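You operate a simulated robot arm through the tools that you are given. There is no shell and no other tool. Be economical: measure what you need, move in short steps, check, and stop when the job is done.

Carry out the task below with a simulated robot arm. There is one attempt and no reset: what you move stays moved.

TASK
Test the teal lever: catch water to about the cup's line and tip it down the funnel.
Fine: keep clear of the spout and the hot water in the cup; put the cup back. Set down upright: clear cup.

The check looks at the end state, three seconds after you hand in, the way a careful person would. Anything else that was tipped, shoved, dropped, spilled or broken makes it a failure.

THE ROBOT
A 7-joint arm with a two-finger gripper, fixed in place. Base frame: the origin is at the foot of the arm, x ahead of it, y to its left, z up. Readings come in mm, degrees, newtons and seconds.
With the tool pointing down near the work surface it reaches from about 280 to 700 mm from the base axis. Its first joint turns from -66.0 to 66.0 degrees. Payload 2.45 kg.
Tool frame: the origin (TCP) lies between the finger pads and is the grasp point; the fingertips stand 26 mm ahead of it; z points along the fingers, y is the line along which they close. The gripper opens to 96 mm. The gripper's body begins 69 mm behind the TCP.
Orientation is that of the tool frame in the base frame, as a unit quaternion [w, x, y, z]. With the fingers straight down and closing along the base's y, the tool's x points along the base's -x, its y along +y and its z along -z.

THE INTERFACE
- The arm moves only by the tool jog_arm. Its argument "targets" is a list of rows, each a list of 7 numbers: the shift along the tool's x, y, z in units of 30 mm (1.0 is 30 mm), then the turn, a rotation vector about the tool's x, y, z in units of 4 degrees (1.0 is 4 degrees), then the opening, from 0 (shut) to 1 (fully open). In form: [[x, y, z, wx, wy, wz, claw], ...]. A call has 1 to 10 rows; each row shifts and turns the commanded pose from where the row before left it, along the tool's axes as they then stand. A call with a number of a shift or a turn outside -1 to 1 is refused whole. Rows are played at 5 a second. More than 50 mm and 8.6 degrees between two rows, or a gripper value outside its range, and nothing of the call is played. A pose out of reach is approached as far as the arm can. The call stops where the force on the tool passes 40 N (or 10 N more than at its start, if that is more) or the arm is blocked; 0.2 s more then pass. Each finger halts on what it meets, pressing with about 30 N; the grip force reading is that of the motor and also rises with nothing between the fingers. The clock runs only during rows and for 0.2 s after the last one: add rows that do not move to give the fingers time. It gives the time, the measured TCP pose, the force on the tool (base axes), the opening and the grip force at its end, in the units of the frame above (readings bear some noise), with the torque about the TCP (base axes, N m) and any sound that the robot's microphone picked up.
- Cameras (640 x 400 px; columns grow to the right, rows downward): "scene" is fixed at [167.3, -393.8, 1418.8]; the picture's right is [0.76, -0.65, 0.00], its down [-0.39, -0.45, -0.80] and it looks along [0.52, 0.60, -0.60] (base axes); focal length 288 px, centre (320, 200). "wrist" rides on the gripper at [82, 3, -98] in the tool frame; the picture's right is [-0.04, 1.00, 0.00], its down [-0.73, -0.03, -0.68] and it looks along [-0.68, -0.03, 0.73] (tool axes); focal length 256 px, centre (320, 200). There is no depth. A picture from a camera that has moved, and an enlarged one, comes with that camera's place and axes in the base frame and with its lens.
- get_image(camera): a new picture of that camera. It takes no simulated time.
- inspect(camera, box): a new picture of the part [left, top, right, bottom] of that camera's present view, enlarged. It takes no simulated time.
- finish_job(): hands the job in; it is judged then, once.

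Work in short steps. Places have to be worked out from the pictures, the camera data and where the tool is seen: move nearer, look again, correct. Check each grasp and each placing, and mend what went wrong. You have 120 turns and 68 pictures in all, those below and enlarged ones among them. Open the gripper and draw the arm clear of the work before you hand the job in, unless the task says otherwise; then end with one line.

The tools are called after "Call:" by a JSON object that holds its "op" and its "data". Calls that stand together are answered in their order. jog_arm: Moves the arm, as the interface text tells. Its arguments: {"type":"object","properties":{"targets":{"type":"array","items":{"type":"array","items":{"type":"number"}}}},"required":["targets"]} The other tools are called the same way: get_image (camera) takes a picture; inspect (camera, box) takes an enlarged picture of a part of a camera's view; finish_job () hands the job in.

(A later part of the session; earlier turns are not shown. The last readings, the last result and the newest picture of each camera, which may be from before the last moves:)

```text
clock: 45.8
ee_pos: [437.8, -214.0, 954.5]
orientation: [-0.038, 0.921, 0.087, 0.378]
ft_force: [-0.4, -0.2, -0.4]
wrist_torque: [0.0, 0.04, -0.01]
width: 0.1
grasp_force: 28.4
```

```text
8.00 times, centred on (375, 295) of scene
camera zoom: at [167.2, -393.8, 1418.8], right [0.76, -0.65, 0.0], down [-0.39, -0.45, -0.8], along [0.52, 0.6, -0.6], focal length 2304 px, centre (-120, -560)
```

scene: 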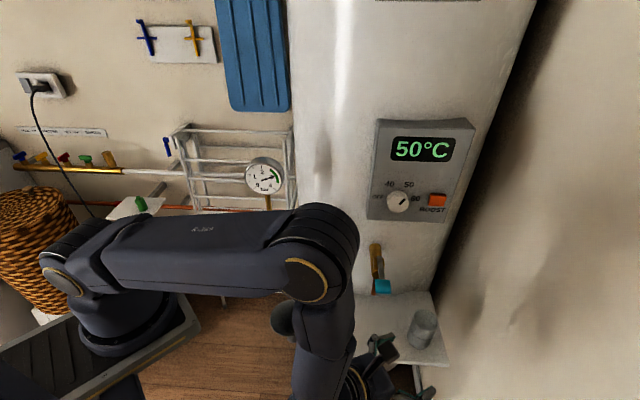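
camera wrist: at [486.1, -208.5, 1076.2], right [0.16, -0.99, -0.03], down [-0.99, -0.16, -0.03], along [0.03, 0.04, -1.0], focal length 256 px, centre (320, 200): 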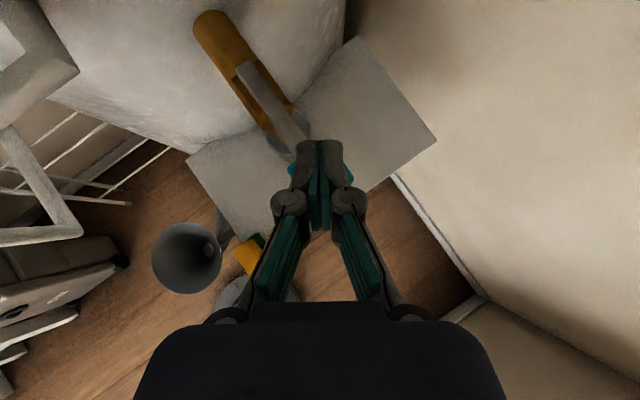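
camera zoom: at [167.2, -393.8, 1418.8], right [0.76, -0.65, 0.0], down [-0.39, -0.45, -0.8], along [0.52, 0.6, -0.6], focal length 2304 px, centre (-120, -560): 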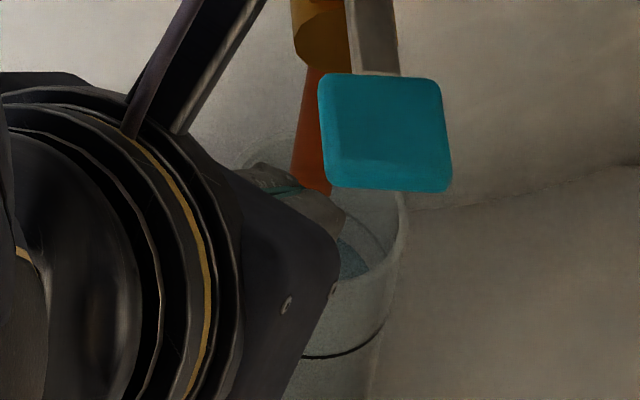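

At 10× the ring is clearly visible above the water edge: I judge the water ~13 mm below the line, with ~10 mm per second of press. I press once more for about 1 s and recheck.

Call:
{"op": "jog_arm", "data": {"targets": [[1, 0, 1, 0, 0, 0, 0], [0.4, 0, 0.4, 0, 0, 0, 0], [-0.35, 0, 0.35, 0, 0, 0, 0], [-0.35, 0, 0.35, 0, 0, 0, 0], [0, 0, 0, 0, 0, 0, 0], [0, 0, 0, 0, 0, 0, 0], [0, 0, 0, 0, 0, 0, 0], [0.35, 0, -0.35, 0, 0, 0, 0], [0.35, 0, -0.35, 0, 0, 0, 0]]}}

Call:
{"op": "jog_arm", "data": {"targets": [[-0.7, 0, -0.7, 0, 0, 0, 0], [-0.7, 0, -0.7, 0, 0, 0, 0], [0, 0, 0, 0, 0, 0, 0]]}}

Call:
{"op": "inspect", "data": {"camera": "wrist", "box": [275, 75, 315, 115]}}

```text
clock: 47.8
ee_pos: [495.1, -204.9, 954.1]
orientation: [-0.038, 0.922, 0.087, 0.376]
ft_force: [-0.8, 0.1, -0.1]
wrist_torque: [0.01, 0.01, 0.01]
width: 0.3
grasp_force: 28.2
```

```text
clock: 48.6
ee_pos: [438.2, -215.8, 954.9]
orientation: [-0.039, 0.921, 0.088, 0.378]
ft_force: [-1.1, 0.1, 0.3]
wrist_torque: [0.01, 0.01, 0.03]
width: 0.0
grasp_force: 28.2
```

```text
10.00 times, centred on (295, 95) of wrist
camera zoom: at [429.0, -220.7, 1082.8], right [0.16, -0.99, -0.03], down [-0.99, -0.16, -0.03], along [0.03, 0.04, -1.0], focal length 2560 px, centre (570, 1250)
```

zoom: 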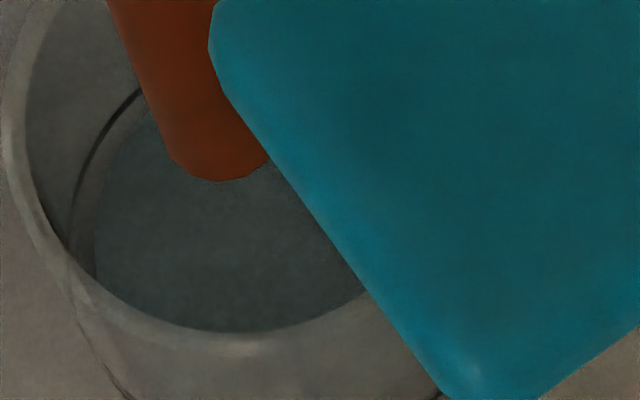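

Water is now ~4 mm below the line. One more short dab (0.45 s, ~4 mm).

Call:
{"op": "jog_arm", "data": {"targets": [[0.7, 0, 0.7, 0, 0, 0, 0], [0.7, 0, 0.7, 0, 0, 0, 0], [-0.35, 0, 0.35, 0, 0, 0, 0], [-0.35, 0, 0.35, 0, 0, 0, 0], [0.35, 0, -0.35, 0, 0, 0, 0], [0.35, 0, -0.35, 0, 0, 0, 0], [-0.7, 0, -0.7, 0, 0, 0, 0], [-0.7, 0, -0.7, 0, 0, 0, 0], [0, 0, 0, 0, 0, 0, 0]]}}

Call:
{"op": "inspect", "data": {"camera": "wrist", "box": [275, 75, 315, 115]}}

```text
clock: 50.6
ee_pos: [437.8, -215.7, 956.7]
orientation: [-0.039, 0.921, 0.089, 0.378]
ft_force: [-0.7, -0.7, -0.1]
wrist_torque: [0.0, 0.01, 0.01]
width: 0.0
grasp_force: 28.4
```

```text
10.00 times, centred on (295, 95) of wrist
camera zoom: at [428.0, -220.1, 1083.9], right [0.16, -0.99, -0.03], down [-0.99, -0.16, -0.03], along [0.03, 0.04, -1.0], focal length 2560 px, centre (570, 1250)
```

zoom: 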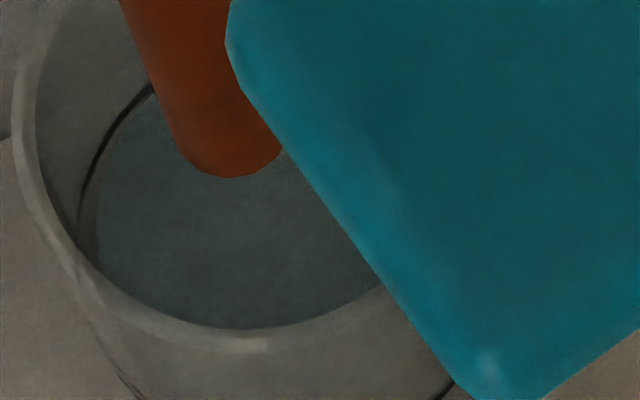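

Water is now about at the ring. The lever has sprung back and no flow shows. I back away to the right, re-level the tool to ~21° pitch and open the fingers part way.

Call:
{"op": "jog_arm", "data": {"targets": [[0, 1, 0, 0, 0, 0, 0], [0, 1, 0, 0, 0, 0, 0], [0, 0.8, 0, 0, 0, 0, 0], [0, 0, 0, 0, 1, 0, 0.85], [0, 0, 0, 0, 1, 0, 0.85], [0, 0, 0, 0, 1, 0, 0.85], [0, 0, 0, 0, 1, 0, 0.85], [0, 0, 0, 0, 1, 0, 0.85], [0, 0, 0, 0, 1, 0, 0.85]]}}

Call:
{"op": "jog_arm", "data": {"targets": [[-0.932, 0, 0.364, 0, 0, 0, 0.85], [-0.932, 0, 0.364, 0, 0, 0, 0.85], [-0.932, 0, 0.364, 0, 0, 0, 0.85], [-0.932, 0, 0.364, 0, 0, 0, 0.85], [-0.932, 0, 0.364, 0, 0, 0, 0.85], [0, 0, 0, 0, 0, 0, 0.85]]}}

Call:
{"op": "get_image", "data": {"camera": "wrist"}}

```text
clock: 52.6
ee_pos: [453.8, -296.1, 954.5]
orientation: [-0.056, 0.822, 0.079, 0.561]
ft_force: [-0.6, 0.0, 0.5]
wrist_torque: [0.04, -0.01, 0.0]
width: 81.9
grasp_force: 0.0
```

```text
clock: 54.0
ee_pos: [452.1, -296.3, 805.7]
orientation: [-0.054, 0.822, 0.077, 0.561]
ft_force: [0.0, 0.8, 0.3]
wrist_torque: [-0.06, 0.02, -0.05]
width: 81.5
grasp_force: 0.1
```

```text
28 pictures are left
camera wrist: at [392.3, -310.5, 917.0], right [0.17, -0.98, -0.04], down [-0.89, -0.14, -0.43], along [0.42, 0.11, -0.9], focal length 256 px, centre (320, 200)
```

wrist: 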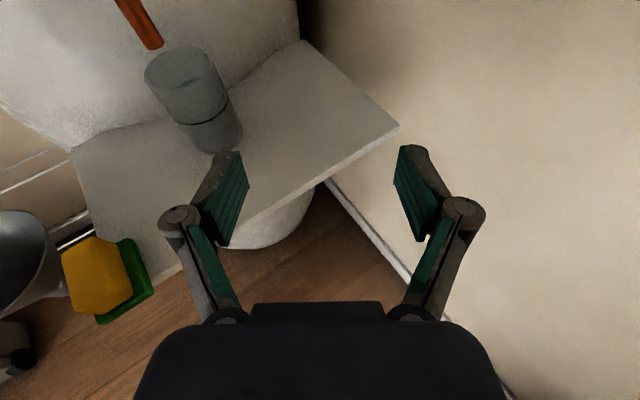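

The cup reads (566,-148) and looks darker up to the line. I slide left to ~95 mm in front of it at z≈775, then lower to grasp height.

Call:
{"op": "jog_arm", "data": {"targets": [[-0.09, -0.813, 0.34, 0, 0, 0, 0.85], [-0.09, -0.813, 0.34, 0, 0, 0, 0.85], [-0.09, -0.813, 0.34, 0, 0, 0, 0.85], [-0.09, -0.813, 0.34, 0, 0, 0, 0.85], [-0.09, -0.813, 0.34, 0, 0, 0, 0.85], [-0.715, 0, 0.28, 0, 0, 0, 0.85], [-0.715, 0, 0.28, 0, 0, 0, 0.85], [0, 0, 0, 0, 0, 0, 0.85]]}}

Call:
{"op": "get_image", "data": {"camera": "wrist"}}

```text
clock: 55.8
ee_pos: [472.4, -169.9, 728.8]
orientation: [-0.055, 0.823, 0.078, 0.56]
ft_force: [0.6, -0.1, 0.2]
wrist_torque: [0.0, 0.01, 0.0]
width: 81.6
grasp_force: 0.1
```

```text
27 pictures are left
camera wrist: at [412.4, -183.3, 840.5], right [0.18, -0.98, -0.04], down [-0.89, -0.14, -0.43], along [0.42, 0.11, -0.9], focal length 256 px, centre (320, 200)
```

wrist: 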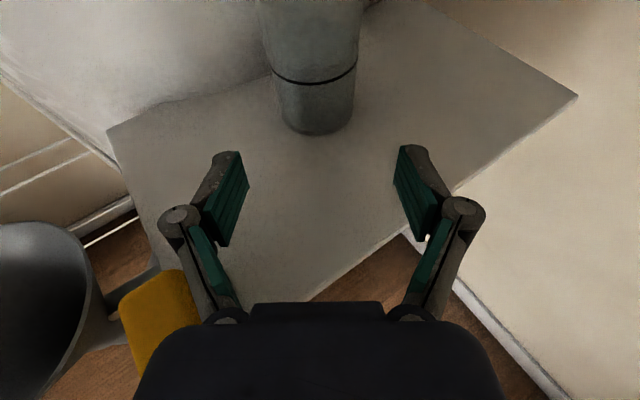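

Cup is straight ahead ~94 mm, ~4 mm to the left. I advance 90 mm and close.

Call:
{"op": "jog_arm", "data": {"targets": [[0.272, -0.03, 0.7, 0, 0, 0, 0.85], [0.272, -0.03, 0.7, 0, 0, 0, 0.85], [0.272, -0.03, 0.7, 0, 0, 0, 0.85], [0.272, -0.03, 0.7, 0, 0, 0, 0.85], [0, 0, 0, 0, 0, 0, 0.7], [0, 0, 0, 0, 0, 0, 0.6], [0, 0, 0, 0, 0, 0, 0.5], [0, 0, 0, 0, 0, 0, 0.4], [0, 0, 0, 0, 0, 0, 0.4]]}}

Call:
{"op": "get_image", "data": {"camera": "wrist"}}

```text
clock: 57.8
ee_pos: [559.4, -148.8, 728.3]
orientation: [-0.055, 0.823, 0.077, 0.56]
ft_force: [-0.1, -0.1, 0.2]
wrist_torque: [-0.02, 0.01, 0.02]
width: 56.8
grasp_force: 29.5
```

```text
26 pictures are left
camera wrist: at [500.4, -163.4, 840.5], right [0.17, -0.98, -0.04], down [-0.89, -0.14, -0.43], along [0.42, 0.11, -0.9], focal length 256 px, centre (320, 200)
```

wrist: 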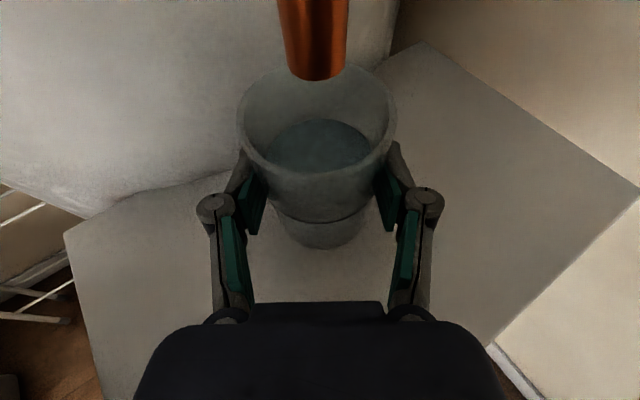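

Grip is good (56.8 mm) and water shows at the ring. I lift 4 mm and draw the cup back slowly 75 mm out from under the spout.

Call:
{"op": "jog_arm", "data": {"targets": [[0.062, 0, -0.024, 0, 0, 0, 0.4], [0.062, 0, -0.024, 0, 0, 0, 0.4], [-0.09, 0, -0.23, 0, 0, 0, 0.4], [-0.145, 0, -0.373, 0, 0, 0, 0.4], [-0.145, 0, -0.373, 0, 0, 0, 0.4], [-0.145, 0, -0.373, 0, 0, 0, 0.4], [-0.145, 0, -0.373, 0, 0, 0, 0.4], [-0.145, 0, -0.373, 0, 0, 0, 0.4], [-0.09, 0, -0.23, 0, 0, 0, 0.4], [0, 0, 0, 0, 0, 0, 0.4]]}}

Call:
{"op": "jog_arm", "data": {"targets": [[0.3, 0, -0.117, 0, 0, 0, 0.4], [0.466, 0, -0.182, 0, 0, 0, 0.4], [0.466, 0, -0.182, 0, 0, 0, 0.4], [0.466, 0, -0.182, 0, 0, 0, 0.4], [0.3, 0, -0.117, 0, 0, 0, 0.4], [0, 0, 0, 0, 0, 0, 0.4]]}}

Call:
{"op": "get_image", "data": {"camera": "wrist"}}

```text
clock: 60.0
ee_pos: [487.2, -161.5, 734.5]
orientation: [-0.055, 0.822, 0.078, 0.561]
ft_force: [0.2, 0.1, -2.0]
wrist_torque: [-0.01, -0.01, 0.02]
width: 56.7
grasp_force: 29.5
```

```text
clock: 61.4
ee_pos: [485.0, -161.9, 799.0]
orientation: [-0.055, 0.822, 0.078, 0.561]
ft_force: [1.0, 0.4, -1.3]
wrist_torque: [-0.01, 0.03, 0.0]
width: 56.5
grasp_force: 29.8
```

```text
25 pictures are left
camera wrist: at [426.7, -176.6, 909.8], right [0.17, -0.98, -0.04], down [-0.89, -0.14, -0.43], along [0.42, 0.11, -0.9], focal length 256 px, centre (320, 200)
```

wrist: 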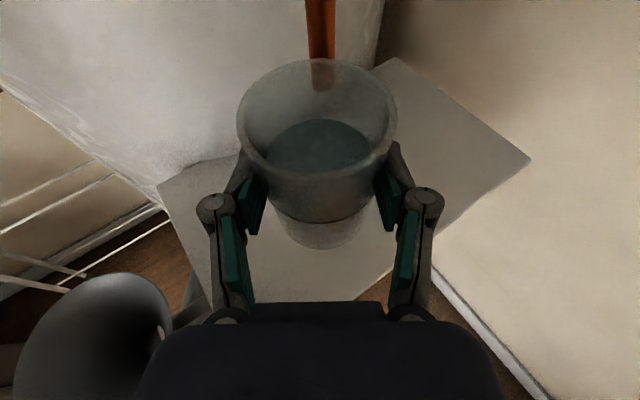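

Water intact, cup clear of the spout. I shift left toward the funnel side, then tilt only ~24° (well short of pouring) to gain reach.

Call:
{"op": "jog_arm", "data": {"targets": [[-0.012, -0.27, -0.03, 0, 0, 0, 0.4], [-0.023, -0.54, -0.06, 0, 0, 0, 0.4], [-0.023, -0.54, -0.06, 0, 0, 0, 0.4], [-0.023, -0.54, -0.06, 0, 0, 0, 0.4], [-0.012, -0.27, -0.03, 0, 0, 0, 0.4]]}}

Call:
{"op": "jog_arm", "data": {"targets": [[0, 0, 0, 0, -0.4, 0, 0.4], [0, 0, 0, 0, -0.6, 0, 0.4], [0, 0, 0, 0, -0.7, 0, 0.4], [0, 0, 0, 0, -0.7, 0, 0.4], [0, 0, 0, 0, -0.7, 0, 0.4], [0, 0, 0, 0, -0.7, 0, 0.4], [0, 0, 0, 0, -0.7, 0, 0.4], [0, 0, 0, 0, -0.7, 0, 0.4], [0, 0, 0, 0, -0.6, 0, 0.4], [0, 0, 0, 0, -0.4, 0, 0.4]]}}

Call:
{"op": "get_image", "data": {"camera": "wrist"}}

```text
clock: 62.6
ee_pos: [466.5, -98.7, 799.1]
orientation: [-0.055, 0.822, 0.077, 0.561]
ft_force: [-0.1, 0.0, -0.8]
wrist_torque: [0.0, 0.01, -0.03]
width: 56.8
grasp_force: 30.0
```

```text
clock: 64.8
ee_pos: [466.9, -99.1, 797.6]
orientation: [-0.037, 0.924, 0.088, 0.37]
ft_force: [-0.1, 0.1, -2.1]
wrist_torque: [0.0, -0.01, 0.01]
width: 56.8
grasp_force: 30.1
```

```text
24 pictures are left
camera wrist: at [458.5, -104.6, 924.6], right [0.16, -0.99, -0.03], down [-0.99, -0.16, -0.02], along [0.01, 0.03, -1.0], focal length 256 px, centre (320, 200)
```

wrist: 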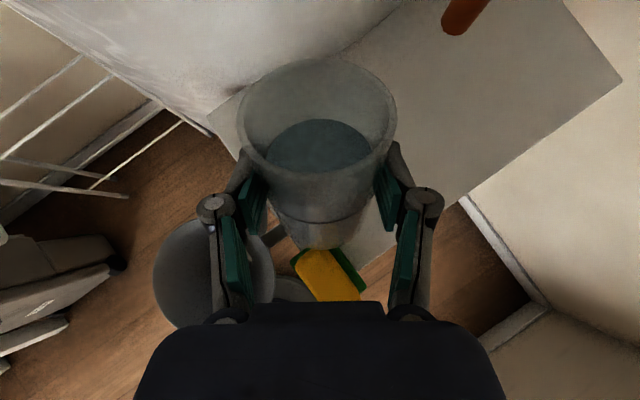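

Funnel rim centre re-measured at (380,-11), radius ~55, z≈690. I carry the cup towards TCP ≈(332,-20), adding a gentle 14° of tilt on the way (total ~39°, still below the pour angle).

Call:
{"op": "jog_arm", "data": {"targets": [[-0.17, -0.19, -0.14, 0, -0.35, 0, 0.4], [-0.33, -0.38, -0.28, 0, -0.35, 0, 0.4], [-0.33, -0.38, -0.28, 0, -0.35, 0, 0.4], [-0.33, -0.38, -0.28, 0, -0.35, 0, 0.4], [-0.33, -0.38, -0.28, 0, -0.35, 0, 0.4], [-0.33, -0.38, -0.28, 0, -0.35, 0, 0.4], [-0.33, -0.38, -0.28, 0, -0.35, 0, 0.4], [-0.33, -0.38, -0.28, 0, -0.35, 0, 0.4], [-0.33, -0.38, -0.28, 0, -0.35, 0, 0.4], [-0.17, -0.19, -0.14, 0, -0.35, 0, 0.4]]}}

Call:
{"op": "get_image", "data": {"camera": "wrist"}}

Call:
{"op": "get_image", "data": {"camera": "scene"}}

```text
clock: 67.0
ee_pos: [360.0, -34.5, 769.7]
orientation: [-0.027, 0.962, 0.092, 0.256]
ft_force: [0.0, -1.0, -0.8]
wrist_torque: [-0.02, -0.04, -0.01]
width: 56.8
grasp_force: 30.3
out of reach, approached as far as the arm can: row 7, 8, 9, 10
```

```text
23 pictures are left
camera wrist: at [383.1, -33.2, 895.3], right [0.16, -0.99, -0.02], down [-0.96, -0.16, 0.23], along [-0.23, -0.01, -0.97], focal length 256 px, centre (320, 200)
```

wrist: 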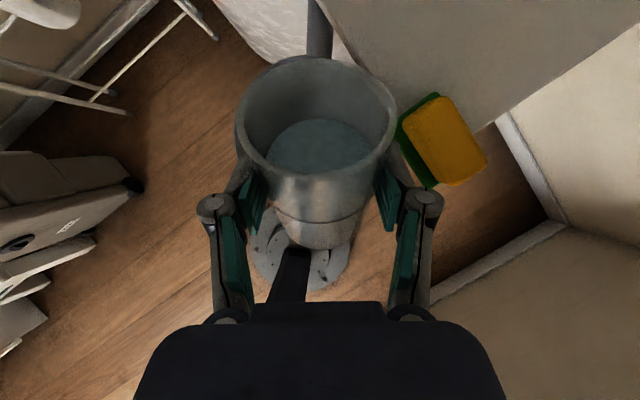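

```text
22 pictures are left
```

scene: 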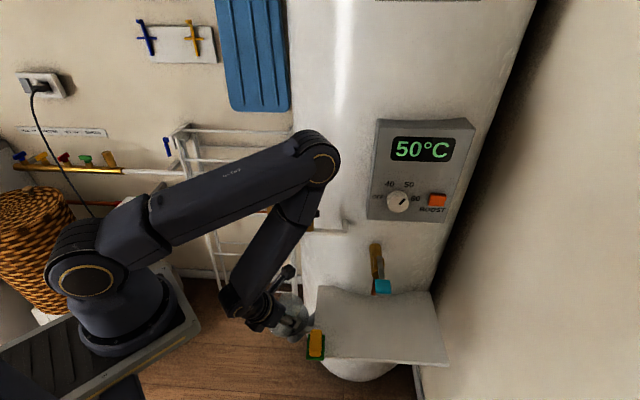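

The reach limit stopped me at (360,-34). I also see the sponge has been displaced ~40 mm by the earlier retreat of the open gripper (it was at (435,-110), now ~(395,-115)); I'll mend that after pouring. Now I tilt to ~51° while easing back so the lip is over the funnel.

Call:
{"op": "jog_arm", "data": {"targets": [[0, 0, 0, 0, -0.7, 0, 0.4], [0, 0, 0, 0, -0.8, 0, 0.4], [0, 0, 0, 0, -0.8, 0, 0.4], [0, 0, 0, 0, -0.7, 0, 0.4], [-0.2, -0.12, -0.017, 0, 0, 0, 0.4], [-0.267, -0.156, -0.017, 0, 0, 0, 0.4], [-0.267, -0.156, -0.017, 0, 0, 0, 0.4], [-0.2, -0.12, -0.017, 0, 0, 0, 0.4], [0, 0, 0, 0, 0, 0, 0.4]]}}

Call:
{"op": "get_image", "data": {"camera": "wrist"}}

Call:
{"op": "inspect", "data": {"camera": "scene", "box": [220, 260, 360, 380]}}

```text
clock: 69.0
ee_pos: [335.2, -25.2, 760.3]
orientation: [-0.016, 0.984, 0.093, 0.153]
ft_force: [5.9, -11.2, 17.2]
wrist_torque: [-0.23, -0.28, -0.07]
width: 56.8
grasp_force: 29.8
out of reach, approached as far as the arm can: row 8
```

```text
21 pictures are left
camera wrist: at [382.9, -19.2, 878.8], right [0.15, -0.99, -0.01], down [-0.89, -0.14, 0.42], along [-0.42, -0.05, -0.91], focal length 256 px, centre (320, 200)
```

wrist: 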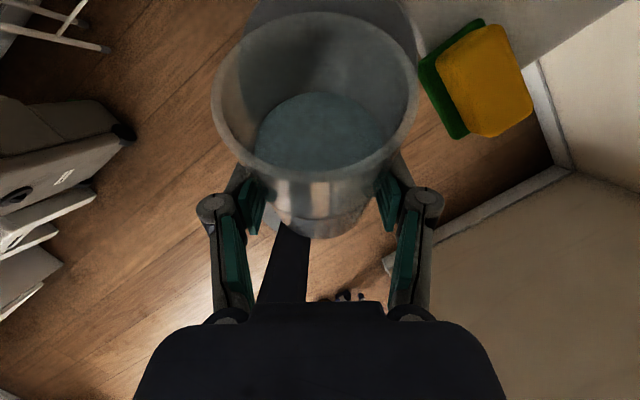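

```text
3.33 times, centred on (290, 320) of scene
camera zoom: at [167.2, -394.0, 1418.8], right [0.76, -0.65, 0.0], down [-0.39, -0.45, -0.8], along [0.52, 0.6, -0.6], focal length 960 px, centre (420, -200)
```

zoom: 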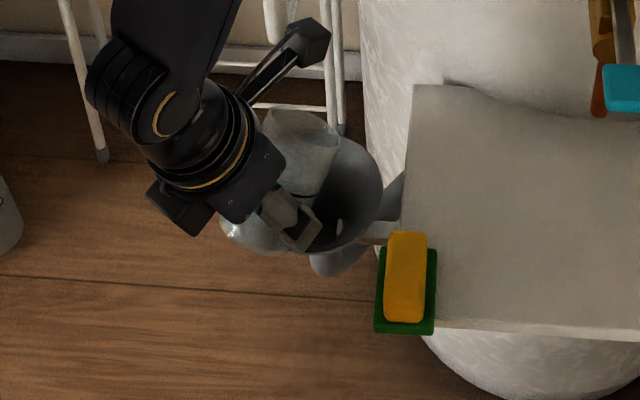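

Contact: 17 N upward, the cup's base is touching the funnel's near edge, so the rim is higher than I thought. I raise straight up 45 mm.

Call:
{"op": "jog_arm", "data": {"targets": [[0.1, 0, -0.3, 0, 0, 0, 0.4], [0.155, 0, -0.476, 0, 0, 0, 0.4], [0.155, 0, -0.476, 0, 0, 0, 0.4], [0.1, 0, -0.3, 0, 0, 0, 0.4], [0, 0, 0, 0, 0, 0, 0.4]]}}

Call:
{"op": "get_image", "data": {"camera": "wrist"}}

Call:
{"op": "inspect", "data": {"camera": "scene", "box": [220, 260, 360, 380]}}

```text
clock: 70.2
ee_pos: [359.2, -28.8, 789.0]
orientation: [-0.017, 0.984, 0.094, 0.153]
ft_force: [-0.3, 0.5, -1.3]
wrist_torque: [-0.01, 0.04, 0.0]
width: 56.7
grasp_force: 29.6
out of reach, approached as far as the arm can: row 1, 2, 3, 4
```

```text
19 pictures are left
camera wrist: at [407.8, -23.0, 908.9], right [0.15, -0.99, -0.02], down [-0.89, -0.14, 0.42], along [-0.42, -0.05, -0.91], focal length 256 px, centre (320, 200)
```

wrist: 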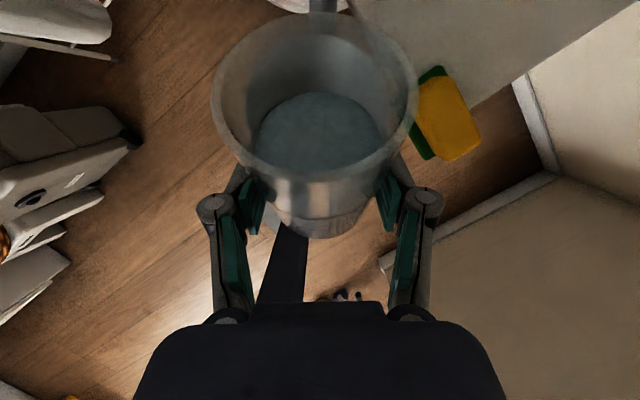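

```text
3.33 times, centred on (290, 320) of scene
camera zoom: at [167.3, -393.8, 1418.8], right [0.76, -0.65, 0.0], down [-0.39, -0.45, -0.8], along [0.52, 0.6, -0.6], focal length 960 px, centre (420, -200)
```

zoom: 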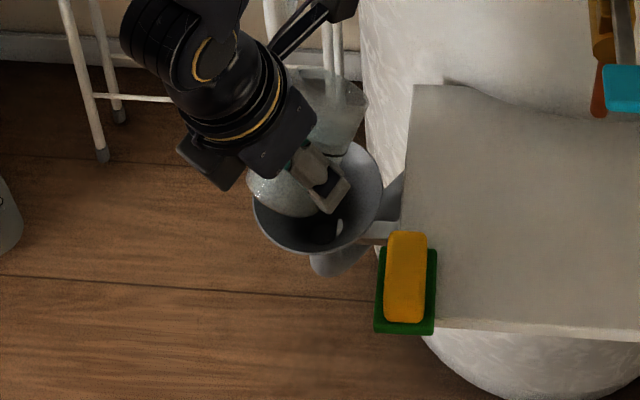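

The contact pushed the cup ~20 mm up through the fingers (rim nearer the camera); it is still held (29.6 N, 56.7 mm), water still inside, no spill seen. Refined funnel rim: centre (383,-17), z≈705–715, R≈52. I bring the cup back ~25 mm while tilting to ~57° so the lip stays over the funnel.

Call:
{"op": "jog_arm", "data": {"targets": [[-0.283, 0, 0.027, 0, -0.5, 0, 0.4], [-0.283, 0, 0.027, 0, -0.5, 0, 0.4], [-0.283, 0, 0.027, 0, -0.5, 0, 0.4], [0, 0, 0, 0, 0, 0, 0.4]]}}

Call:
{"op": "inspect", "data": {"camera": "scene", "box": [220, 260, 360, 380]}}

```text
clock: 71.2
ee_pos: [334.8, -34.1, 780.5]
orientation: [-0.012, 0.99, 0.095, 0.101]
ft_force: [0.4, 0.0, -1.3]
wrist_torque: [0.02, 0.04, 0.04]
width: 56.6
grasp_force: 29.9
```

```text
3.33 times, centred on (290, 320) of scene
camera zoom: at [167.3, -393.8, 1418.8], right [0.76, -0.65, 0.0], down [-0.39, -0.45, -0.8], along [0.52, 0.6, -0.6], focal length 960 px, centre (420, -200)
```

zoom: 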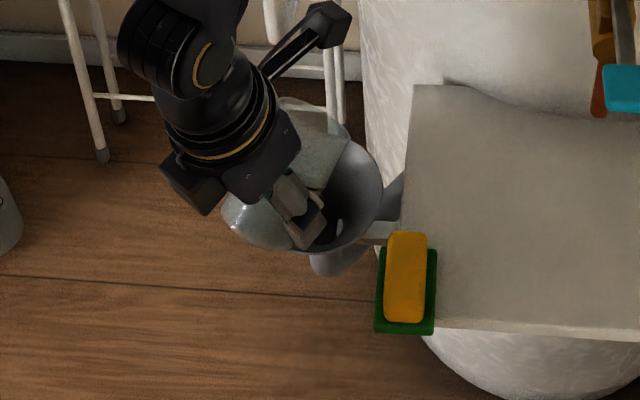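

Projecting the lip downward lands inside the funnel, ~18 mm off-centre. I shift 14 mm to centre it and begin the slow pour to ~70°.

Call:
{"op": "jog_arm", "data": {"targets": [[-0.13, -0.195, -0.015, 0, 0, 0, 0.4], [-0.13, -0.195, -0.015, 0, 0, 0, 0.4], [0, 0, 0, 0, -0.4, 0, 0.4], [0, 0, 0, 0, -0.4, 0, 0.4], [0, 0, 0, 0, -0.4, 0, 0.4], [0, 0, 0, 0, -0.4, 0, 0.4], [0, 0, 0, 0, 0, 0, 0.4], [0, 0, 0, 0, 0, 0, 0.4]]}}

Call:
{"op": "inspect", "data": {"camera": "scene", "box": [220, 260, 360, 380]}}

Call:
{"op": "get_image", "data": {"camera": "wrist"}}

```text
clock: 73.0
ee_pos: [332.8, -25.2, 774.3]
orientation: [-0.006, 0.994, 0.095, 0.047]
ft_force: [0.5, 0.5, -0.5]
wrist_torque: [0.01, 0.04, -0.02]
width: 56.8
grasp_force: 30.2
out of reach, approached as far as the arm can: row 1, 2
```

```text
3.33 times, centred on (290, 320) of scene
camera zoom: at [167.3, -393.8, 1418.8], right [0.76, -0.65, 0.0], down [-0.39, -0.45, -0.8], along [0.52, 0.6, -0.6], focal length 960 px, centre (420, -200)
```

zoom: 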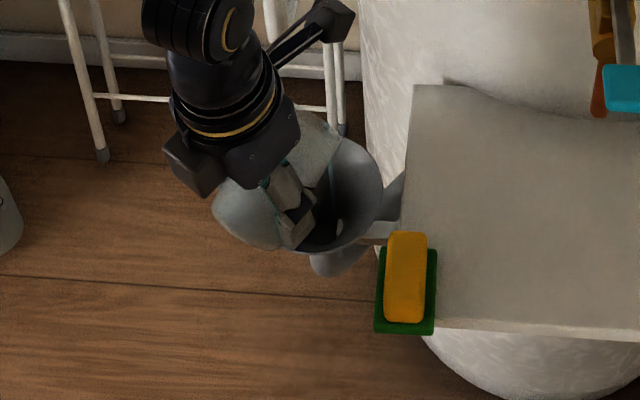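

```text
15 pictures are left
camera wrist: at [404.3, -15.1, 880.6], right [0.15, -0.99, -0.01], down [-0.78, -0.12, 0.61], along [-0.6, -0.09, -0.79], focal length 256 px, centre (320, 200)
```

wrist: 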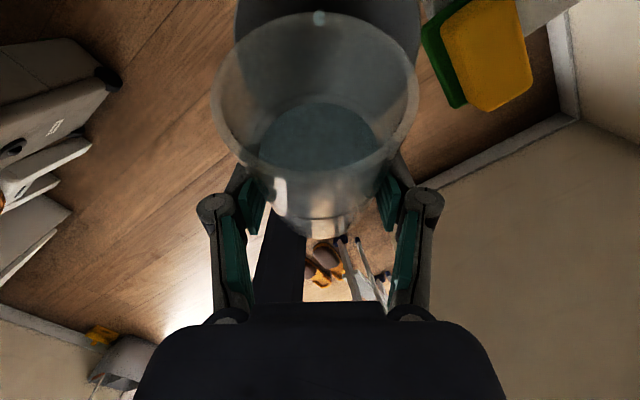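

The stream is visible falling into the funnel. I go on tilting slowly.

Call:
{"op": "jog_arm", "data": {"targets": [[0, 0, 0, 0, -0.4, 0, 0.4], [0, 0, 0, 0, -0.4, 0, 0.4], [0, 0, 0, 0, -0.4, 0, 0.4], [0, 0, 0, 0, -0.4, 0, 0.4], [0, 0, 0, 0, -0.4, 0, 0.4], [0, 0, 0, 0, -0.4, 0, 0.4], [0, 0, 0, 0, -0.4, 0, 0.4], [0, 0, 0, 0, -0.4, 0, 0.4], [0, 0, 0, 0, -0.4, 0, 0.4], [0, 0, 0, 0, -0.4, 0, 0.4]]}}

Call:
{"op": "inspect", "data": {"camera": "scene", "box": [220, 260, 360, 380]}}

```text
clock: 75.2
ee_pos: [333.1, -25.2, 774.9]
orientation: [0.008, 0.991, 0.095, -0.092]
ft_force: [-0.1, 0.3, -0.4]
wrist_torque: [-0.02, 0.03, 0.03]
width: 56.5
grasp_force: 29.5
```

```text
3.33 times, centred on (290, 320) of scene
camera zoom: at [167.3, -393.8, 1418.8], right [0.76, -0.65, 0.0], down [-0.39, -0.45, -0.8], along [0.52, 0.6, -0.6], focal length 960 px, centre (420, -200)
```

zoom: 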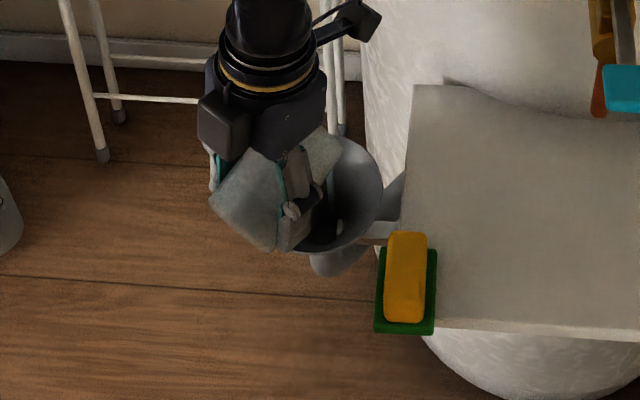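

Still pouring inside the funnel at ~80°. I continue to ~110° and dwell so it empties.

Call:
{"op": "jog_arm", "data": {"targets": [[0, 0, 0, 0, -0.6, 0, 0.4], [0, 0, 0, 0, -0.7, 0, 0.4], [0, 0, 0, 0, -0.8, 0, 0.4], [0, 0, 0, 0, -0.8, 0, 0.4], [0, 0, 0, 0, -0.8, 0, 0.4], [0, 0, 0, 0, -0.8, 0, 0.4], [0, 0, 0, 0, -0.8, 0, 0.4], [0, 0, 0, 0, -0.8, 0, 0.4], [0, 0, 0, 0, -0.8, 0, 0.4], [0, 0, 0, 0, -0.6, 0, 0.4]]}}

Call:
{"op": "jog_arm", "data": {"targets": [[0, 0, 0, 0, 0, 0, 0.4], [0, 0, 0, 0, 0, 0, 0.4], [0, 0, 0, 0, 0, 0, 0.4], [0, 0, 0, 0, 0, 0, 0.4], [0, 0, 0, 0, 0, 0, 0.4], [0, 0, 0, 0, 0, 0, 0.4], [0, 0, 0, 0, 0, 0, 0.4], [0, 0, 0, 0, 0, 0, 0.4], [0, 0, 0, 0, 0, 0, 0.4], [0, 0, 0, 0, 0, 0, 0.4]]}}

Call:
{"op": "get_image", "data": {"camera": "wrist"}}

```text
clock: 77.6
ee_pos: [295.2, -45.8, 784.1]
orientation: [0.037, 0.92, 0.089, -0.38]
ft_force: [-0.5, -1.0, -0.7]
wrist_torque: [-0.01, 0.0, -0.02]
width: 56.4
grasp_force: 30.4
stopped in row 10: the arm was blocked; the commanded pose is now the measured one
```

```text
clock: 79.8
ee_pos: [293.2, -44.6, 782.9]
orientation: [0.035, 0.919, 0.086, -0.382]
ft_force: [0.4, -0.6, -2.0]
wrist_torque: [0.0, 0.0, 0.03]
width: 56.2
grasp_force: 30.0
```

```text
13 pictures are left
camera wrist: at [419.7, -23.4, 794.9], right [0.16, -0.99, 0.03], down [-0.04, 0.02, 1.0], along [-0.99, -0.16, -0.04], focal length 256 px, centre (320, 200)
```

wrist: 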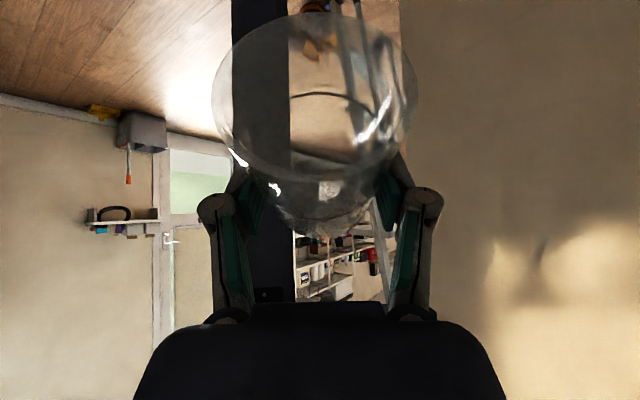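

The cup is empty. The arm got blocked at the end (~114° tilt) and drifted ~40 mm back, so I un-tilt and check for spills.

Call:
{"op": "jog_arm", "data": {"targets": [[0, 0, 0, 0, 0.9, 0, 0.4], [0, 0, 0, 0, 0.9, 0, 0.4], [0, 0, 0, 0, 0.9, 0, 0.4], [0, 0, 0, 0, 0.9, 0, 0.4], [0, 0, 0, 0, 0.9, 0, 0.4], [0, 0, 0, 0, 0.9, 0, 0.4], [0, 0, 0, 0, 0.9, 0, 0.4], [0, 0, 0, 0, 0.9, 0, 0.4], [0, 0, 0, 0, 0.9, 0, 0.4], [0, 0, 0, 0, 0.9, 0, 0.4]]}}

Call:
{"op": "inspect", "data": {"camera": "scene", "box": [220, 260, 380, 400]}}

```text
clock: 82.0
ee_pos: [292.1, -38.4, 775.2]
orientation: [0.001, 0.991, 0.093, -0.101]
ft_force: [0.0, -1.0, -0.7]
wrist_torque: [0.02, 0.03, 0.02]
width: 56.4
grasp_force: 29.6
out of reach, approached as far as the arm can: row 9, 10
```

```text
2.86 times, centred on (300, 330) of scene
camera zoom: at [167.3, -393.8, 1418.8], right [0.76, -0.65, 0.0], down [-0.39, -0.45, -0.8], along [0.52, 0.6, -0.6], focal length 823 px, centre (377, -171)
```

zoom: 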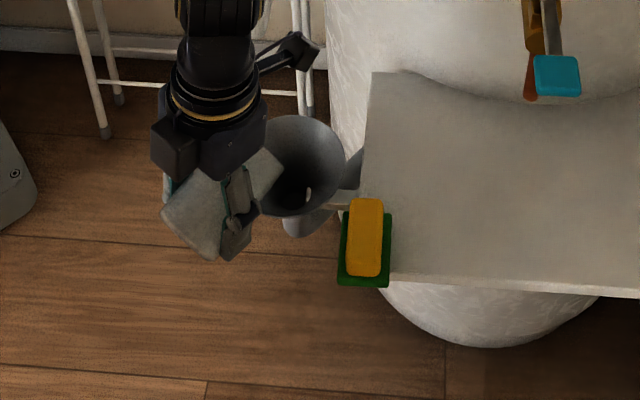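

No spill visible, funnel clean, lever at rest. I move the cup out and up away from the funnel, then un-tilt.

Call:
{"op": "jog_arm", "data": {"targets": [[0.563, 0.633, -0.45, 0, 0, 0, 0.4], [0.563, 0.633, -0.45, 0, 0, 0, 0.4], [0.563, 0.633, -0.45, 0, 0, 0, 0.4], [0.563, 0.633, -0.45, 0, 0, 0, 0.4], [0, 0, 0, 0, 1, 0, 0.4], [0, 0, 0, 0, 1, 0, 0.4], [0, 0, 0, 0, 1, 0, 0.4], [0, 0, 0, 0, 1, 0, 0.4], [0, 0, 0, 0, 1, 0, 0.4], [0, 0, 0, 0, 1, 0, 0.4]]}}

```text
clock: 84.2
ee_pos: [379.8, -101.4, 810.3]
orientation: [-0.012, 0.987, 0.094, 0.132]
ft_force: [0.1, 1.0, -1.4]
wrist_torque: [0.01, 0.01, 0.02]
width: 55.9
grasp_force: 30.0
out of reach, approached as far as the arm can: row 7, 8
```

Next I go right along x≈380 past the lever at a safe distance, then continue un-tilting.

Call:
{"op": "jog_arm", "data": {"targets": [[-0.166, 0.887, -0.045, 0, 0, 0, 0.4], [-0.166, 0.887, -0.045, 0, 0, 0, 0.4], [-0.166, 0.887, -0.045, 0, 0, 0, 0.4], [-0.166, 0.887, -0.045, 0, 0, 0, 0.4], [-0.166, 0.887, -0.045, 0, 0, 0, 0.4], [-0.166, 0.887, -0.045, 0, 0, 0, 0.4], [-0.166, 0.887, -0.045, 0, 0, 0, 0.4]]}}

Call:
{"op": "jog_arm", "data": {"targets": [[0, 0, 0, 0, 1, 0, 0.4], [0, 0, 0, 0, 1, 0, 0.4], [0, 0, 0, 0, 1, 0, 0.4], [0.3, 0, 0.3, 0, 1, 0, 0.4], [0.3, 0, 0.3, 0, 1, 0, 0.4], [0.3, 0, 0.3, 0, 1, 0, 0.4], [0, 0, 0, 0, 1, 0, 0.4], [0, 0, 0, 0, 1, 0, 0.4], [0, 0, 0, 0, 1, 0, 0.4], [0, 0, 0, 0, 1, 0, 0.4]]}}

Call:
{"op": "get_image", "data": {"camera": "wrist"}}

```text
clock: 85.8
ee_pos: [381.6, -290.5, 811.4]
orientation: [-0.013, 0.987, 0.094, 0.132]
ft_force: [0.2, 0.2, -0.8]
wrist_torque: [-0.01, -0.02, -0.02]
width: 56.1
grasp_force: 29.7
```

```text
clock: 88.0
ee_pos: [416.2, -283.4, 802.4]
orientation: [-0.046, 0.882, 0.086, 0.462]
ft_force: [0.2, 0.4, -0.3]
wrist_torque: [0.0, -0.02, 0.0]
width: 56.3
grasp_force: 30.4
```

```text
11 pictures are left
camera wrist: at [384.4, -292.6, 925.0], right [0.17, -0.99, -0.03], down [-0.96, -0.16, -0.22], along [0.21, 0.07, -0.98], focal length 256 px, centre (320, 200)
```

wrist: 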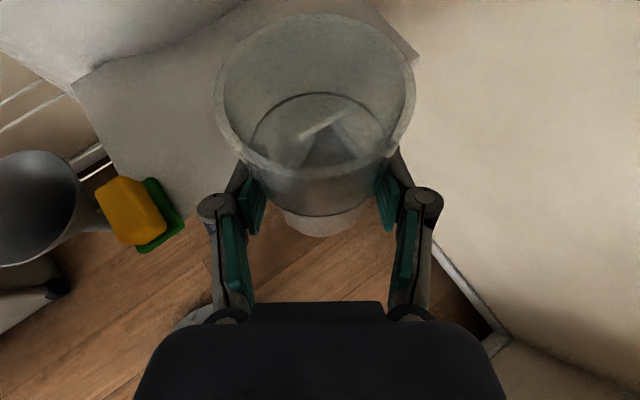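

The cup is empty and sits ~17 mm higher in the fingers, leaning back ~5°. I set the pitch to ~24° and carry it to above its original place (TCP 607,-273), z≈745.

Call:
{"op": "jog_arm", "data": {"targets": [[0, 0, 0, 0, 0.9, 0, 0.4], [0, 0, 0, 0, 0.9, 0, 0.4], [0, 0, 0, 0, 0.9, 0, 0.4], [0, 0, 0, 0, 0, 0, 0.4]]}}

Call:
{"op": "jog_arm", "data": {"targets": [[0.103, 0.11, 0.816, 0, 0, 0, 0.4], [0.103, 0.11, 0.816, 0, 0, 0, 0.4], [0.103, 0.11, 0.816, 0, 0, 0, 0.4], [0.103, 0.11, 0.816, 0, 0, 0, 0.4], [0.103, 0.11, 0.816, 0, 0, 0, 0.4], [0.103, 0.11, 0.816, 0, 0, 0, 0.4], [0.103, 0.11, 0.816, 0, 0, 0, 0.4], [0.103, 0.11, 0.816, 0, 0, 0, 0.4], [0, 0, 0, 0, 0, 0, 0.4]]}}

Call:
{"op": "inspect", "data": {"camera": "scene", "box": [340, 250, 460, 390]}}

```text
clock: 89.0
ee_pos: [416.8, -284.5, 801.0]
orientation: [-0.053, 0.834, 0.08, 0.543]
ft_force: [0.1, 0.9, -1.8]
wrist_torque: [0.01, 0.01, 0.02]
width: 56.0
grasp_force: 30.0
```

```text
clock: 91.0
ee_pos: [607.4, -273.7, 744.6]
orientation: [-0.053, 0.835, 0.08, 0.542]
ft_force: [-0.5, -0.1, -0.5]
wrist_torque: [0.02, 0.02, -0.02]
width: 56.0
grasp_force: 29.7
```

```text
2.86 times, centred on (400, 320) of scene
camera zoom: at [167.3, -393.8, 1418.8], right [0.76, -0.65, 0.0], down [-0.39, -0.45, -0.8], along [0.52, 0.6, -0.6], focal length 823 px, centre (91, -143)
```

zoom: 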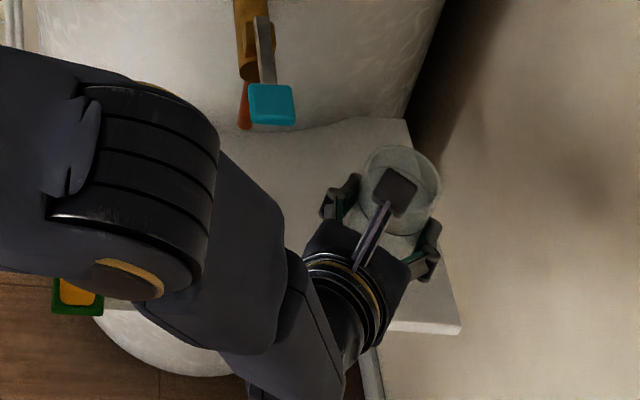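

Over its place. I lower 26 mm, then in 2 mm steps watching the force.

Call:
{"op": "jog_arm", "data": {"targets": [[-0.4, 0, 0.178, 0, 0, 0, 0.4], [-0.4, 0, 0.178, 0, 0, 0, 0.4], [0, 0, 0, 0, 0, 0, 0.4]]}}

Call:
{"op": "jog_arm", "data": {"targets": [[-0.09, 0, 0.04, 0, 0, 0, 0.4], [0, 0, 0, 0, 0, 0, 0.4]]}}

Call:
{"op": "jog_arm", "data": {"targets": [[-0.06, 0, 0.027, 0, 0, 0, 0.4], [0, 0, 0, 0, 0, 0, 0.4]]}}

```text
clock: 91.8
ee_pos: [605.6, -273.1, 719.5]
orientation: [-0.052, 0.835, 0.08, 0.542]
ft_force: [0.4, 0.0, -1.2]
wrist_torque: [0.01, 0.0, 0.0]
width: 56.2
grasp_force: 30.3
```

```text
clock: 92.4
ee_pos: [605.7, -274.6, 715.1]
orientation: [-0.052, 0.835, 0.079, 0.541]
ft_force: [-0.2, 0.5, -1.3]
wrist_torque: [0.01, 0.0, -0.04]
width: 56.3
grasp_force: 29.7
```

```text
clock: 93.0
ee_pos: [608.0, -273.5, 713.4]
orientation: [-0.052, 0.835, 0.079, 0.542]
ft_force: [-0.4, -0.6, 0.0]
wrist_torque: [0.02, -0.05, 0.0]
width: 56.1
grasp_force: 30.3
```

No contact yet at 713; I continue in 2 mm steps.

Call:
{"op": "jog_arm", "data": {"targets": [[-0.06, 0, 0.027, 0, 0, 0, 0.4], [0, 0, 0, 0, 0, 0, 0.4]]}}

Call:
{"op": "jog_arm", "data": {"targets": [[-0.045, 0, 0.02, 0, 0, 0, 0.4], [0, 0, 0, 0, 0, 0, 0.4]]}}

```text
clock: 93.6
ee_pos: [607.8, -274.6, 712.4]
orientation: [-0.052, 0.834, 0.079, 0.543]
ft_force: [-1.6, 2.3, 11.7]
wrist_torque: [0.01, 0.23, -0.01]
width: 56.4
grasp_force: 29.8
```

```text
clock: 94.2
ee_pos: [607.2, -274.0, 710.6]
orientation: [-0.052, 0.834, 0.08, 0.544]
ft_force: [2.3, 1.3, 16.4]
wrist_torque: [-0.02, 0.17, 0.03]
width: 56.4
grasp_force: 29.9
```

Base is on the shelf (~12–16 N). I relax slightly, then open gently.

Call:
{"op": "jog_arm", "data": {"targets": [[0.04, 0, -0.018, 0, 0, 0, 0.4], [0, 0, 0, 0, 0, 0, 0.58], [0, 0, 0, 0, 0, 0, 0.62], [0, 0, 0, 0, 0, 0, 0.7], [0, 0, 0, 0, 0, 0, 0.85], [0, 0, 0, 0, 0, 0, 0.85]]}}

Call:
{"op": "get_image", "data": {"camera": "wrist"}}

```text
clock: 95.6
ee_pos: [607.8, -275.0, 711.8]
orientation: [-0.051, 0.835, 0.079, 0.542]
ft_force: [0.6, 0.5, 0.2]
wrist_torque: [-0.02, -0.01, -0.02]
width: 81.7
grasp_force: 0.1
```

```text
9 pictures are left
camera wrist: at [552.5, -287.0, 825.8], right [0.17, -0.98, -0.04], down [-0.91, -0.14, -0.39], along [0.38, 0.1, -0.92], focal length 256 px, centre (320, 200)
```

wrist: 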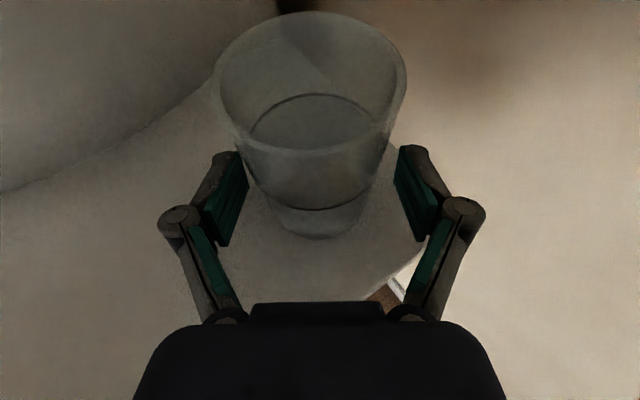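

Cup stands upright and empty at about (611,-272), its original spot. I retreat straight back 130 mm, then up.

Call:
{"op": "jog_arm", "data": {"targets": [[-0.29, 0, -0.66, 0, 0, 0, 0.85], [-0.29, 0, -0.66, 0, 0, 0, 0.85], [-0.29, 0, -0.66, 0, 0, 0, 0.85], [-0.29, 0, -0.66, 0, 0, 0, 0.85], [-0.29, 0, -0.66, 0, 0, 0, 0.85], [-0.29, 0, -0.66, 0, 0, 0, 0.85], [0.9, 0, -0.4, 0, 0, 0, 0.85], [0.9, 0, -0.4, 0, 0, 0, 0.85], [0.9, 0, -0.4, 0, 0, 0, 0.85]]}}

Call:
{"op": "inspect", "data": {"camera": "scene", "box": [260, 230, 460, 380]}}

```text
clock: 97.6
ee_pos: [478.5, -297.4, 800.1]
orientation: [-0.051, 0.835, 0.079, 0.542]
ft_force: [-0.4, -0.7, -0.2]
wrist_torque: [0.02, 0.01, -0.01]
width: 81.6
grasp_force: 0.1
```

```text
2.67 times, centred on (360, 305) of scene
camera zoom: at [167.3, -393.8, 1418.8], right [0.76, -0.65, 0.0], down [-0.39, -0.45, -0.8], along [0.52, 0.6, -0.6], focal length 768 px, centre (213, -80)
```

zoom: 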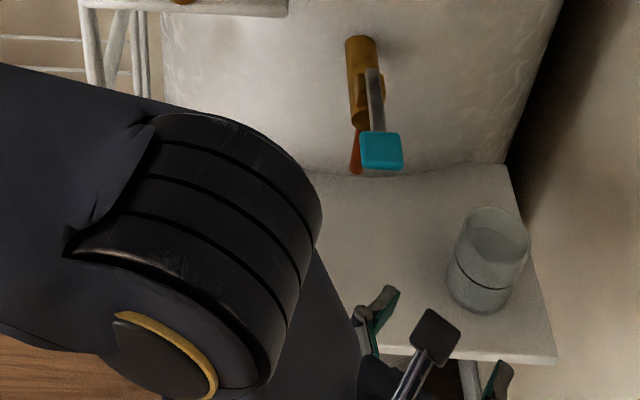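

Cup is back within ~4 mm of its original place, lever at rest. Now I mend the sponge: image comparison says it shifted by about (-42,-6) mm with no rotation. I withdraw and pitch the tool to vertical to pick it up from above.

Call:
{"op": "jog_arm", "data": {"targets": [[0.14, -0.127, -0.78, 0, 0, 0, 0.85], [0.14, -0.127, -0.78, 0, 0, 0, 0.85], [0.14, -0.127, -0.78, 0, 0, 0, 0.85], [0, 0, 0, 0, -1, 0, 0.85], [0, 0, 0, 0, -1, 0, 0.85], [0, 0, 0, 0, -1, 0, 0.85], [0, 0, 0, 0, -1, 0, 0.85], [0, 0, 0, 0, -1, 0, 0.85], [0, 0, 0, 0, -1, 0, 0.85], [0, 0, 0, 0, -1, 0, 0.85]]}}

Call:
{"op": "jog_arm", "data": {"targets": [[0, 0, 0, 0, -1, 0, 0.6], [0, 0, 0, 0, -1, 0, 0.6], [0, 0, 0, 0, -1, 0, 0.6], [0, 0, 0, 0, -1, 0, 0.6], [0, 0, 0, 0, -1, 0, 0.6], [0, 0, 0, 0, -1, 0, 0.6], [0, 0, 0, 0, -1, 0, 0.6], [0, 0, 0, 0, -1, 0, 0.6], [0, 0, 0, 0, -1, 0, 0.6], [0, 0, 0, 0, 0, 0, 0.6]]}}

```text
clock: 99.8
ee_pos: [420.9, -298.9, 839.8]
orientation: [-0.031, 0.942, 0.089, 0.323]
ft_force: [-0.3, 0.0, -0.4]
wrist_torque: [0.01, -0.01, 0.02]
width: 81.3
grasp_force: 0.1
```

```text
clock: 102.0
ee_pos: [420.0, -298.3, 840.7]
orientation: [-0.002, 0.995, 0.095, 0.017]
ft_force: [1.0, 0.7, 0.1]
wrist_torque: [-0.01, -0.01, -0.01]
width: 57.8
grasp_force: 0.1
```

Tool is vertical. I move back from the lever first, then yaw so the fingers close across the sponge's width.

Call:
{"op": "jog_arm", "data": {"targets": [[-0.55, -0.67, 0, 0, 0, 0, 0.6], [-0.55, -0.67, 0, 0, 0, 0, 0.6], [-0.55, -0.67, 0, 0, 0, 0, 0.6], [0, 0, 0, 0, 0, -1, 0.6], [0, 0, 0, 0, 0, -1, 0.6], [0, 0, 0, 0, 0, -1, 0.6], [0, 0, 0, 0, 0, -1, 0.6], [0, 0, 0, 0, 0, -1, 0.6], [0, 0, 0, 0, 0, -1, 0.6], [0, 0, 0, 0, 0, -1, 0.6]]}}

Call:
{"op": "jog_arm", "data": {"targets": [[0, 0, 0, 0, 0, -1, 0.6], [0, 0, 0, 0, 0, -1, 0.6], [0, 0, 0, 0, 0, -0.7, 0.6], [0, 0, 0, 0, 0, 0, 0.6]]}}

```text
clock: 104.2
ee_pos: [359.6, -248.6, 838.3]
orientation: [0.002, 0.943, 0.334, 0.016]
ft_force: [-0.8, -0.1, 0.0]
wrist_torque: [0.01, -0.01, 0.01]
width: 57.3
grasp_force: 0.0
```

```text
clock: 105.2
ee_pos: [360.1, -248.6, 839.4]
orientation: [0.004, 0.907, 0.422, 0.017]
ft_force: [-0.4, 0.5, -0.5]
wrist_torque: [0.03, 0.03, -0.01]
width: 58.0
grasp_force: 0.1
```

Call:
{"op": "jog_arm", "data": {"targets": [[0.735, -0.4, 0.255, 0, 0, 0, 0.6], [0.735, -0.4, 0.255, 0, 0, 0, 0.6], [0.735, -0.4, 0.255, 0, 0, 0, 0.6], [0.735, -0.4, 0.255, 0, 0, 0, 0.6], [0.735, -0.4, 0.255, 0, 0, 0, 0.6], [0, 0, 0, 0, 0, 0, 0.6]]}}

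Call:
{"op": "get_image", "data": {"camera": "wrist"}}

```text
clock: 106.6
ee_pos: [389.4, -124.4, 799.6]
orientation: [0.004, 0.907, 0.42, 0.016]
ft_force: [0.1, -0.1, 0.0]
wrist_torque: [-0.02, 0.01, 0.0]
width: 57.7
grasp_force: 0.1
```

```text
7 pictures are left
camera wrist: at [440.7, -64.0, 901.5], right [0.74, -0.68, 0.02], down [-0.52, -0.55, 0.66], along [-0.43, -0.49, -0.75], focal length 256 px, centre (320, 200)
```

wrist: 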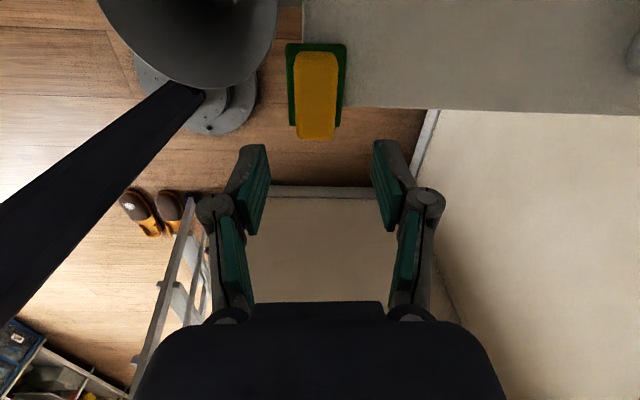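

The sponge is aligned with the fingers, centre about (400,-110), ~18 mm ahead of the TCP. I move over it and descend so the tips straddle the yellow block (TCP z≈724).

Call:
{"op": "jog_arm", "data": {"targets": [[0.3, 0, 0, 0, 0, 0, 0.6], [0.3, -0.02, 0, 0, 0, 0, 0.6], [0, 0, 0.8, 0, 0, 0, 0.6], [0, 0, 0.8, 0, 0, 0, 0.6], [0, 0, 0.5, 0, 0, 0, 0.6], [0, 0, 0.4, 0, 0, 0, 0.6], [0, 0, 0, 0, 0, 0, 0.6]]}}

Call:
{"op": "get_image", "data": {"camera": "wrist"}}

```text
clock: 108.2
ee_pos: [401.8, -110.8, 726.6]
orientation: [0.003, 0.907, 0.42, 0.017]
ft_force: [-0.6, 0.6, -0.1]
wrist_torque: [-0.02, -0.01, 0.0]
width: 57.4
grasp_force: 0.0
```

```text
6 pictures are left
camera wrist: at [453.7, -50.9, 827.5], right [0.74, -0.68, 0.02], down [-0.52, -0.54, 0.66], along [-0.43, -0.49, -0.75], focal length 256 px, centre (320, 200)
```

wrist: 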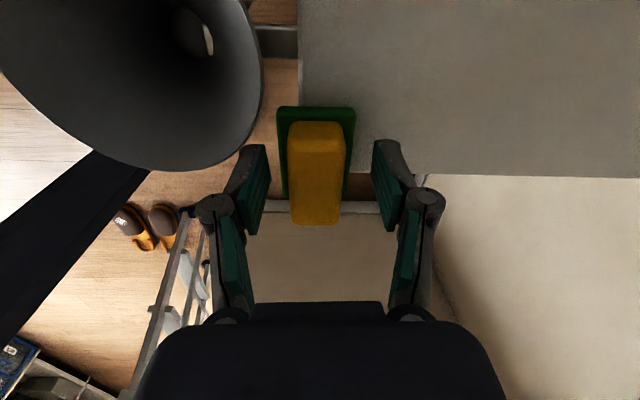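

Fingers straddle the yellow block. I close gently onto it and lift 4 mm.

Call:
{"op": "jog_arm", "data": {"targets": [[0, 0, 0, 0, 0, 0, 0.45], [0, 0, 0, 0, 0, 0, 0.35], [0, 0, 0, 0, 0, 0, 0.28], [0, 0, 0, 0, 0, 0, 0.28], [0, 0, 0, 0, 0, 0, 0.28]]}}

Call:
{"op": "jog_arm", "data": {"targets": [[0, 0, -0.07, 0, 0, 0, 0.28], [0, 0, -0.07, 0, 0, 0, 0.28], [0, 0, 0, 0, 0, 0, 0.28]]}}

Call:
{"op": "get_image", "data": {"camera": "wrist"}}

```text
clock: 109.4
ee_pos: [400.2, -111.8, 726.9]
orientation: [0.004, 0.907, 0.42, 0.017]
ft_force: [0.5, 1.3, 0.8]
wrist_torque: [0.04, 0.03, -0.01]
width: 28.7
grasp_force: 30.0
```

```text
clock: 110.2
ee_pos: [402.6, -111.1, 732.1]
orientation: [0.003, 0.907, 0.42, 0.017]
ft_force: [0.1, -0.1, -0.2]
wrist_torque: [0.02, 0.04, 0.0]
width: 28.9
grasp_force: 29.7
```

```text
5 pictures are left
camera wrist: at [453.2, -50.7, 832.2], right [0.74, -0.68, 0.02], down [-0.52, -0.55, 0.66], along [-0.43, -0.49, -0.75], focal length 256 px, centre (320, 200)
```

wrist: 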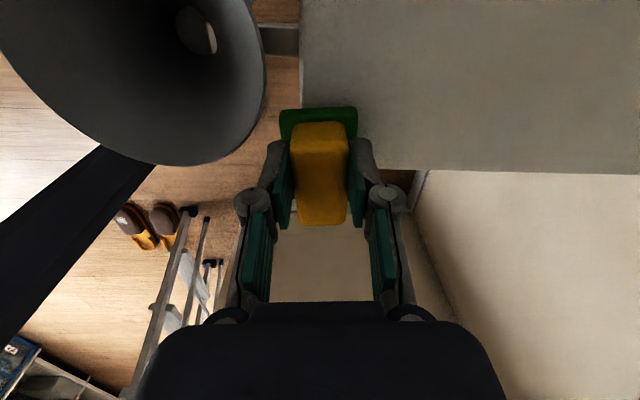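

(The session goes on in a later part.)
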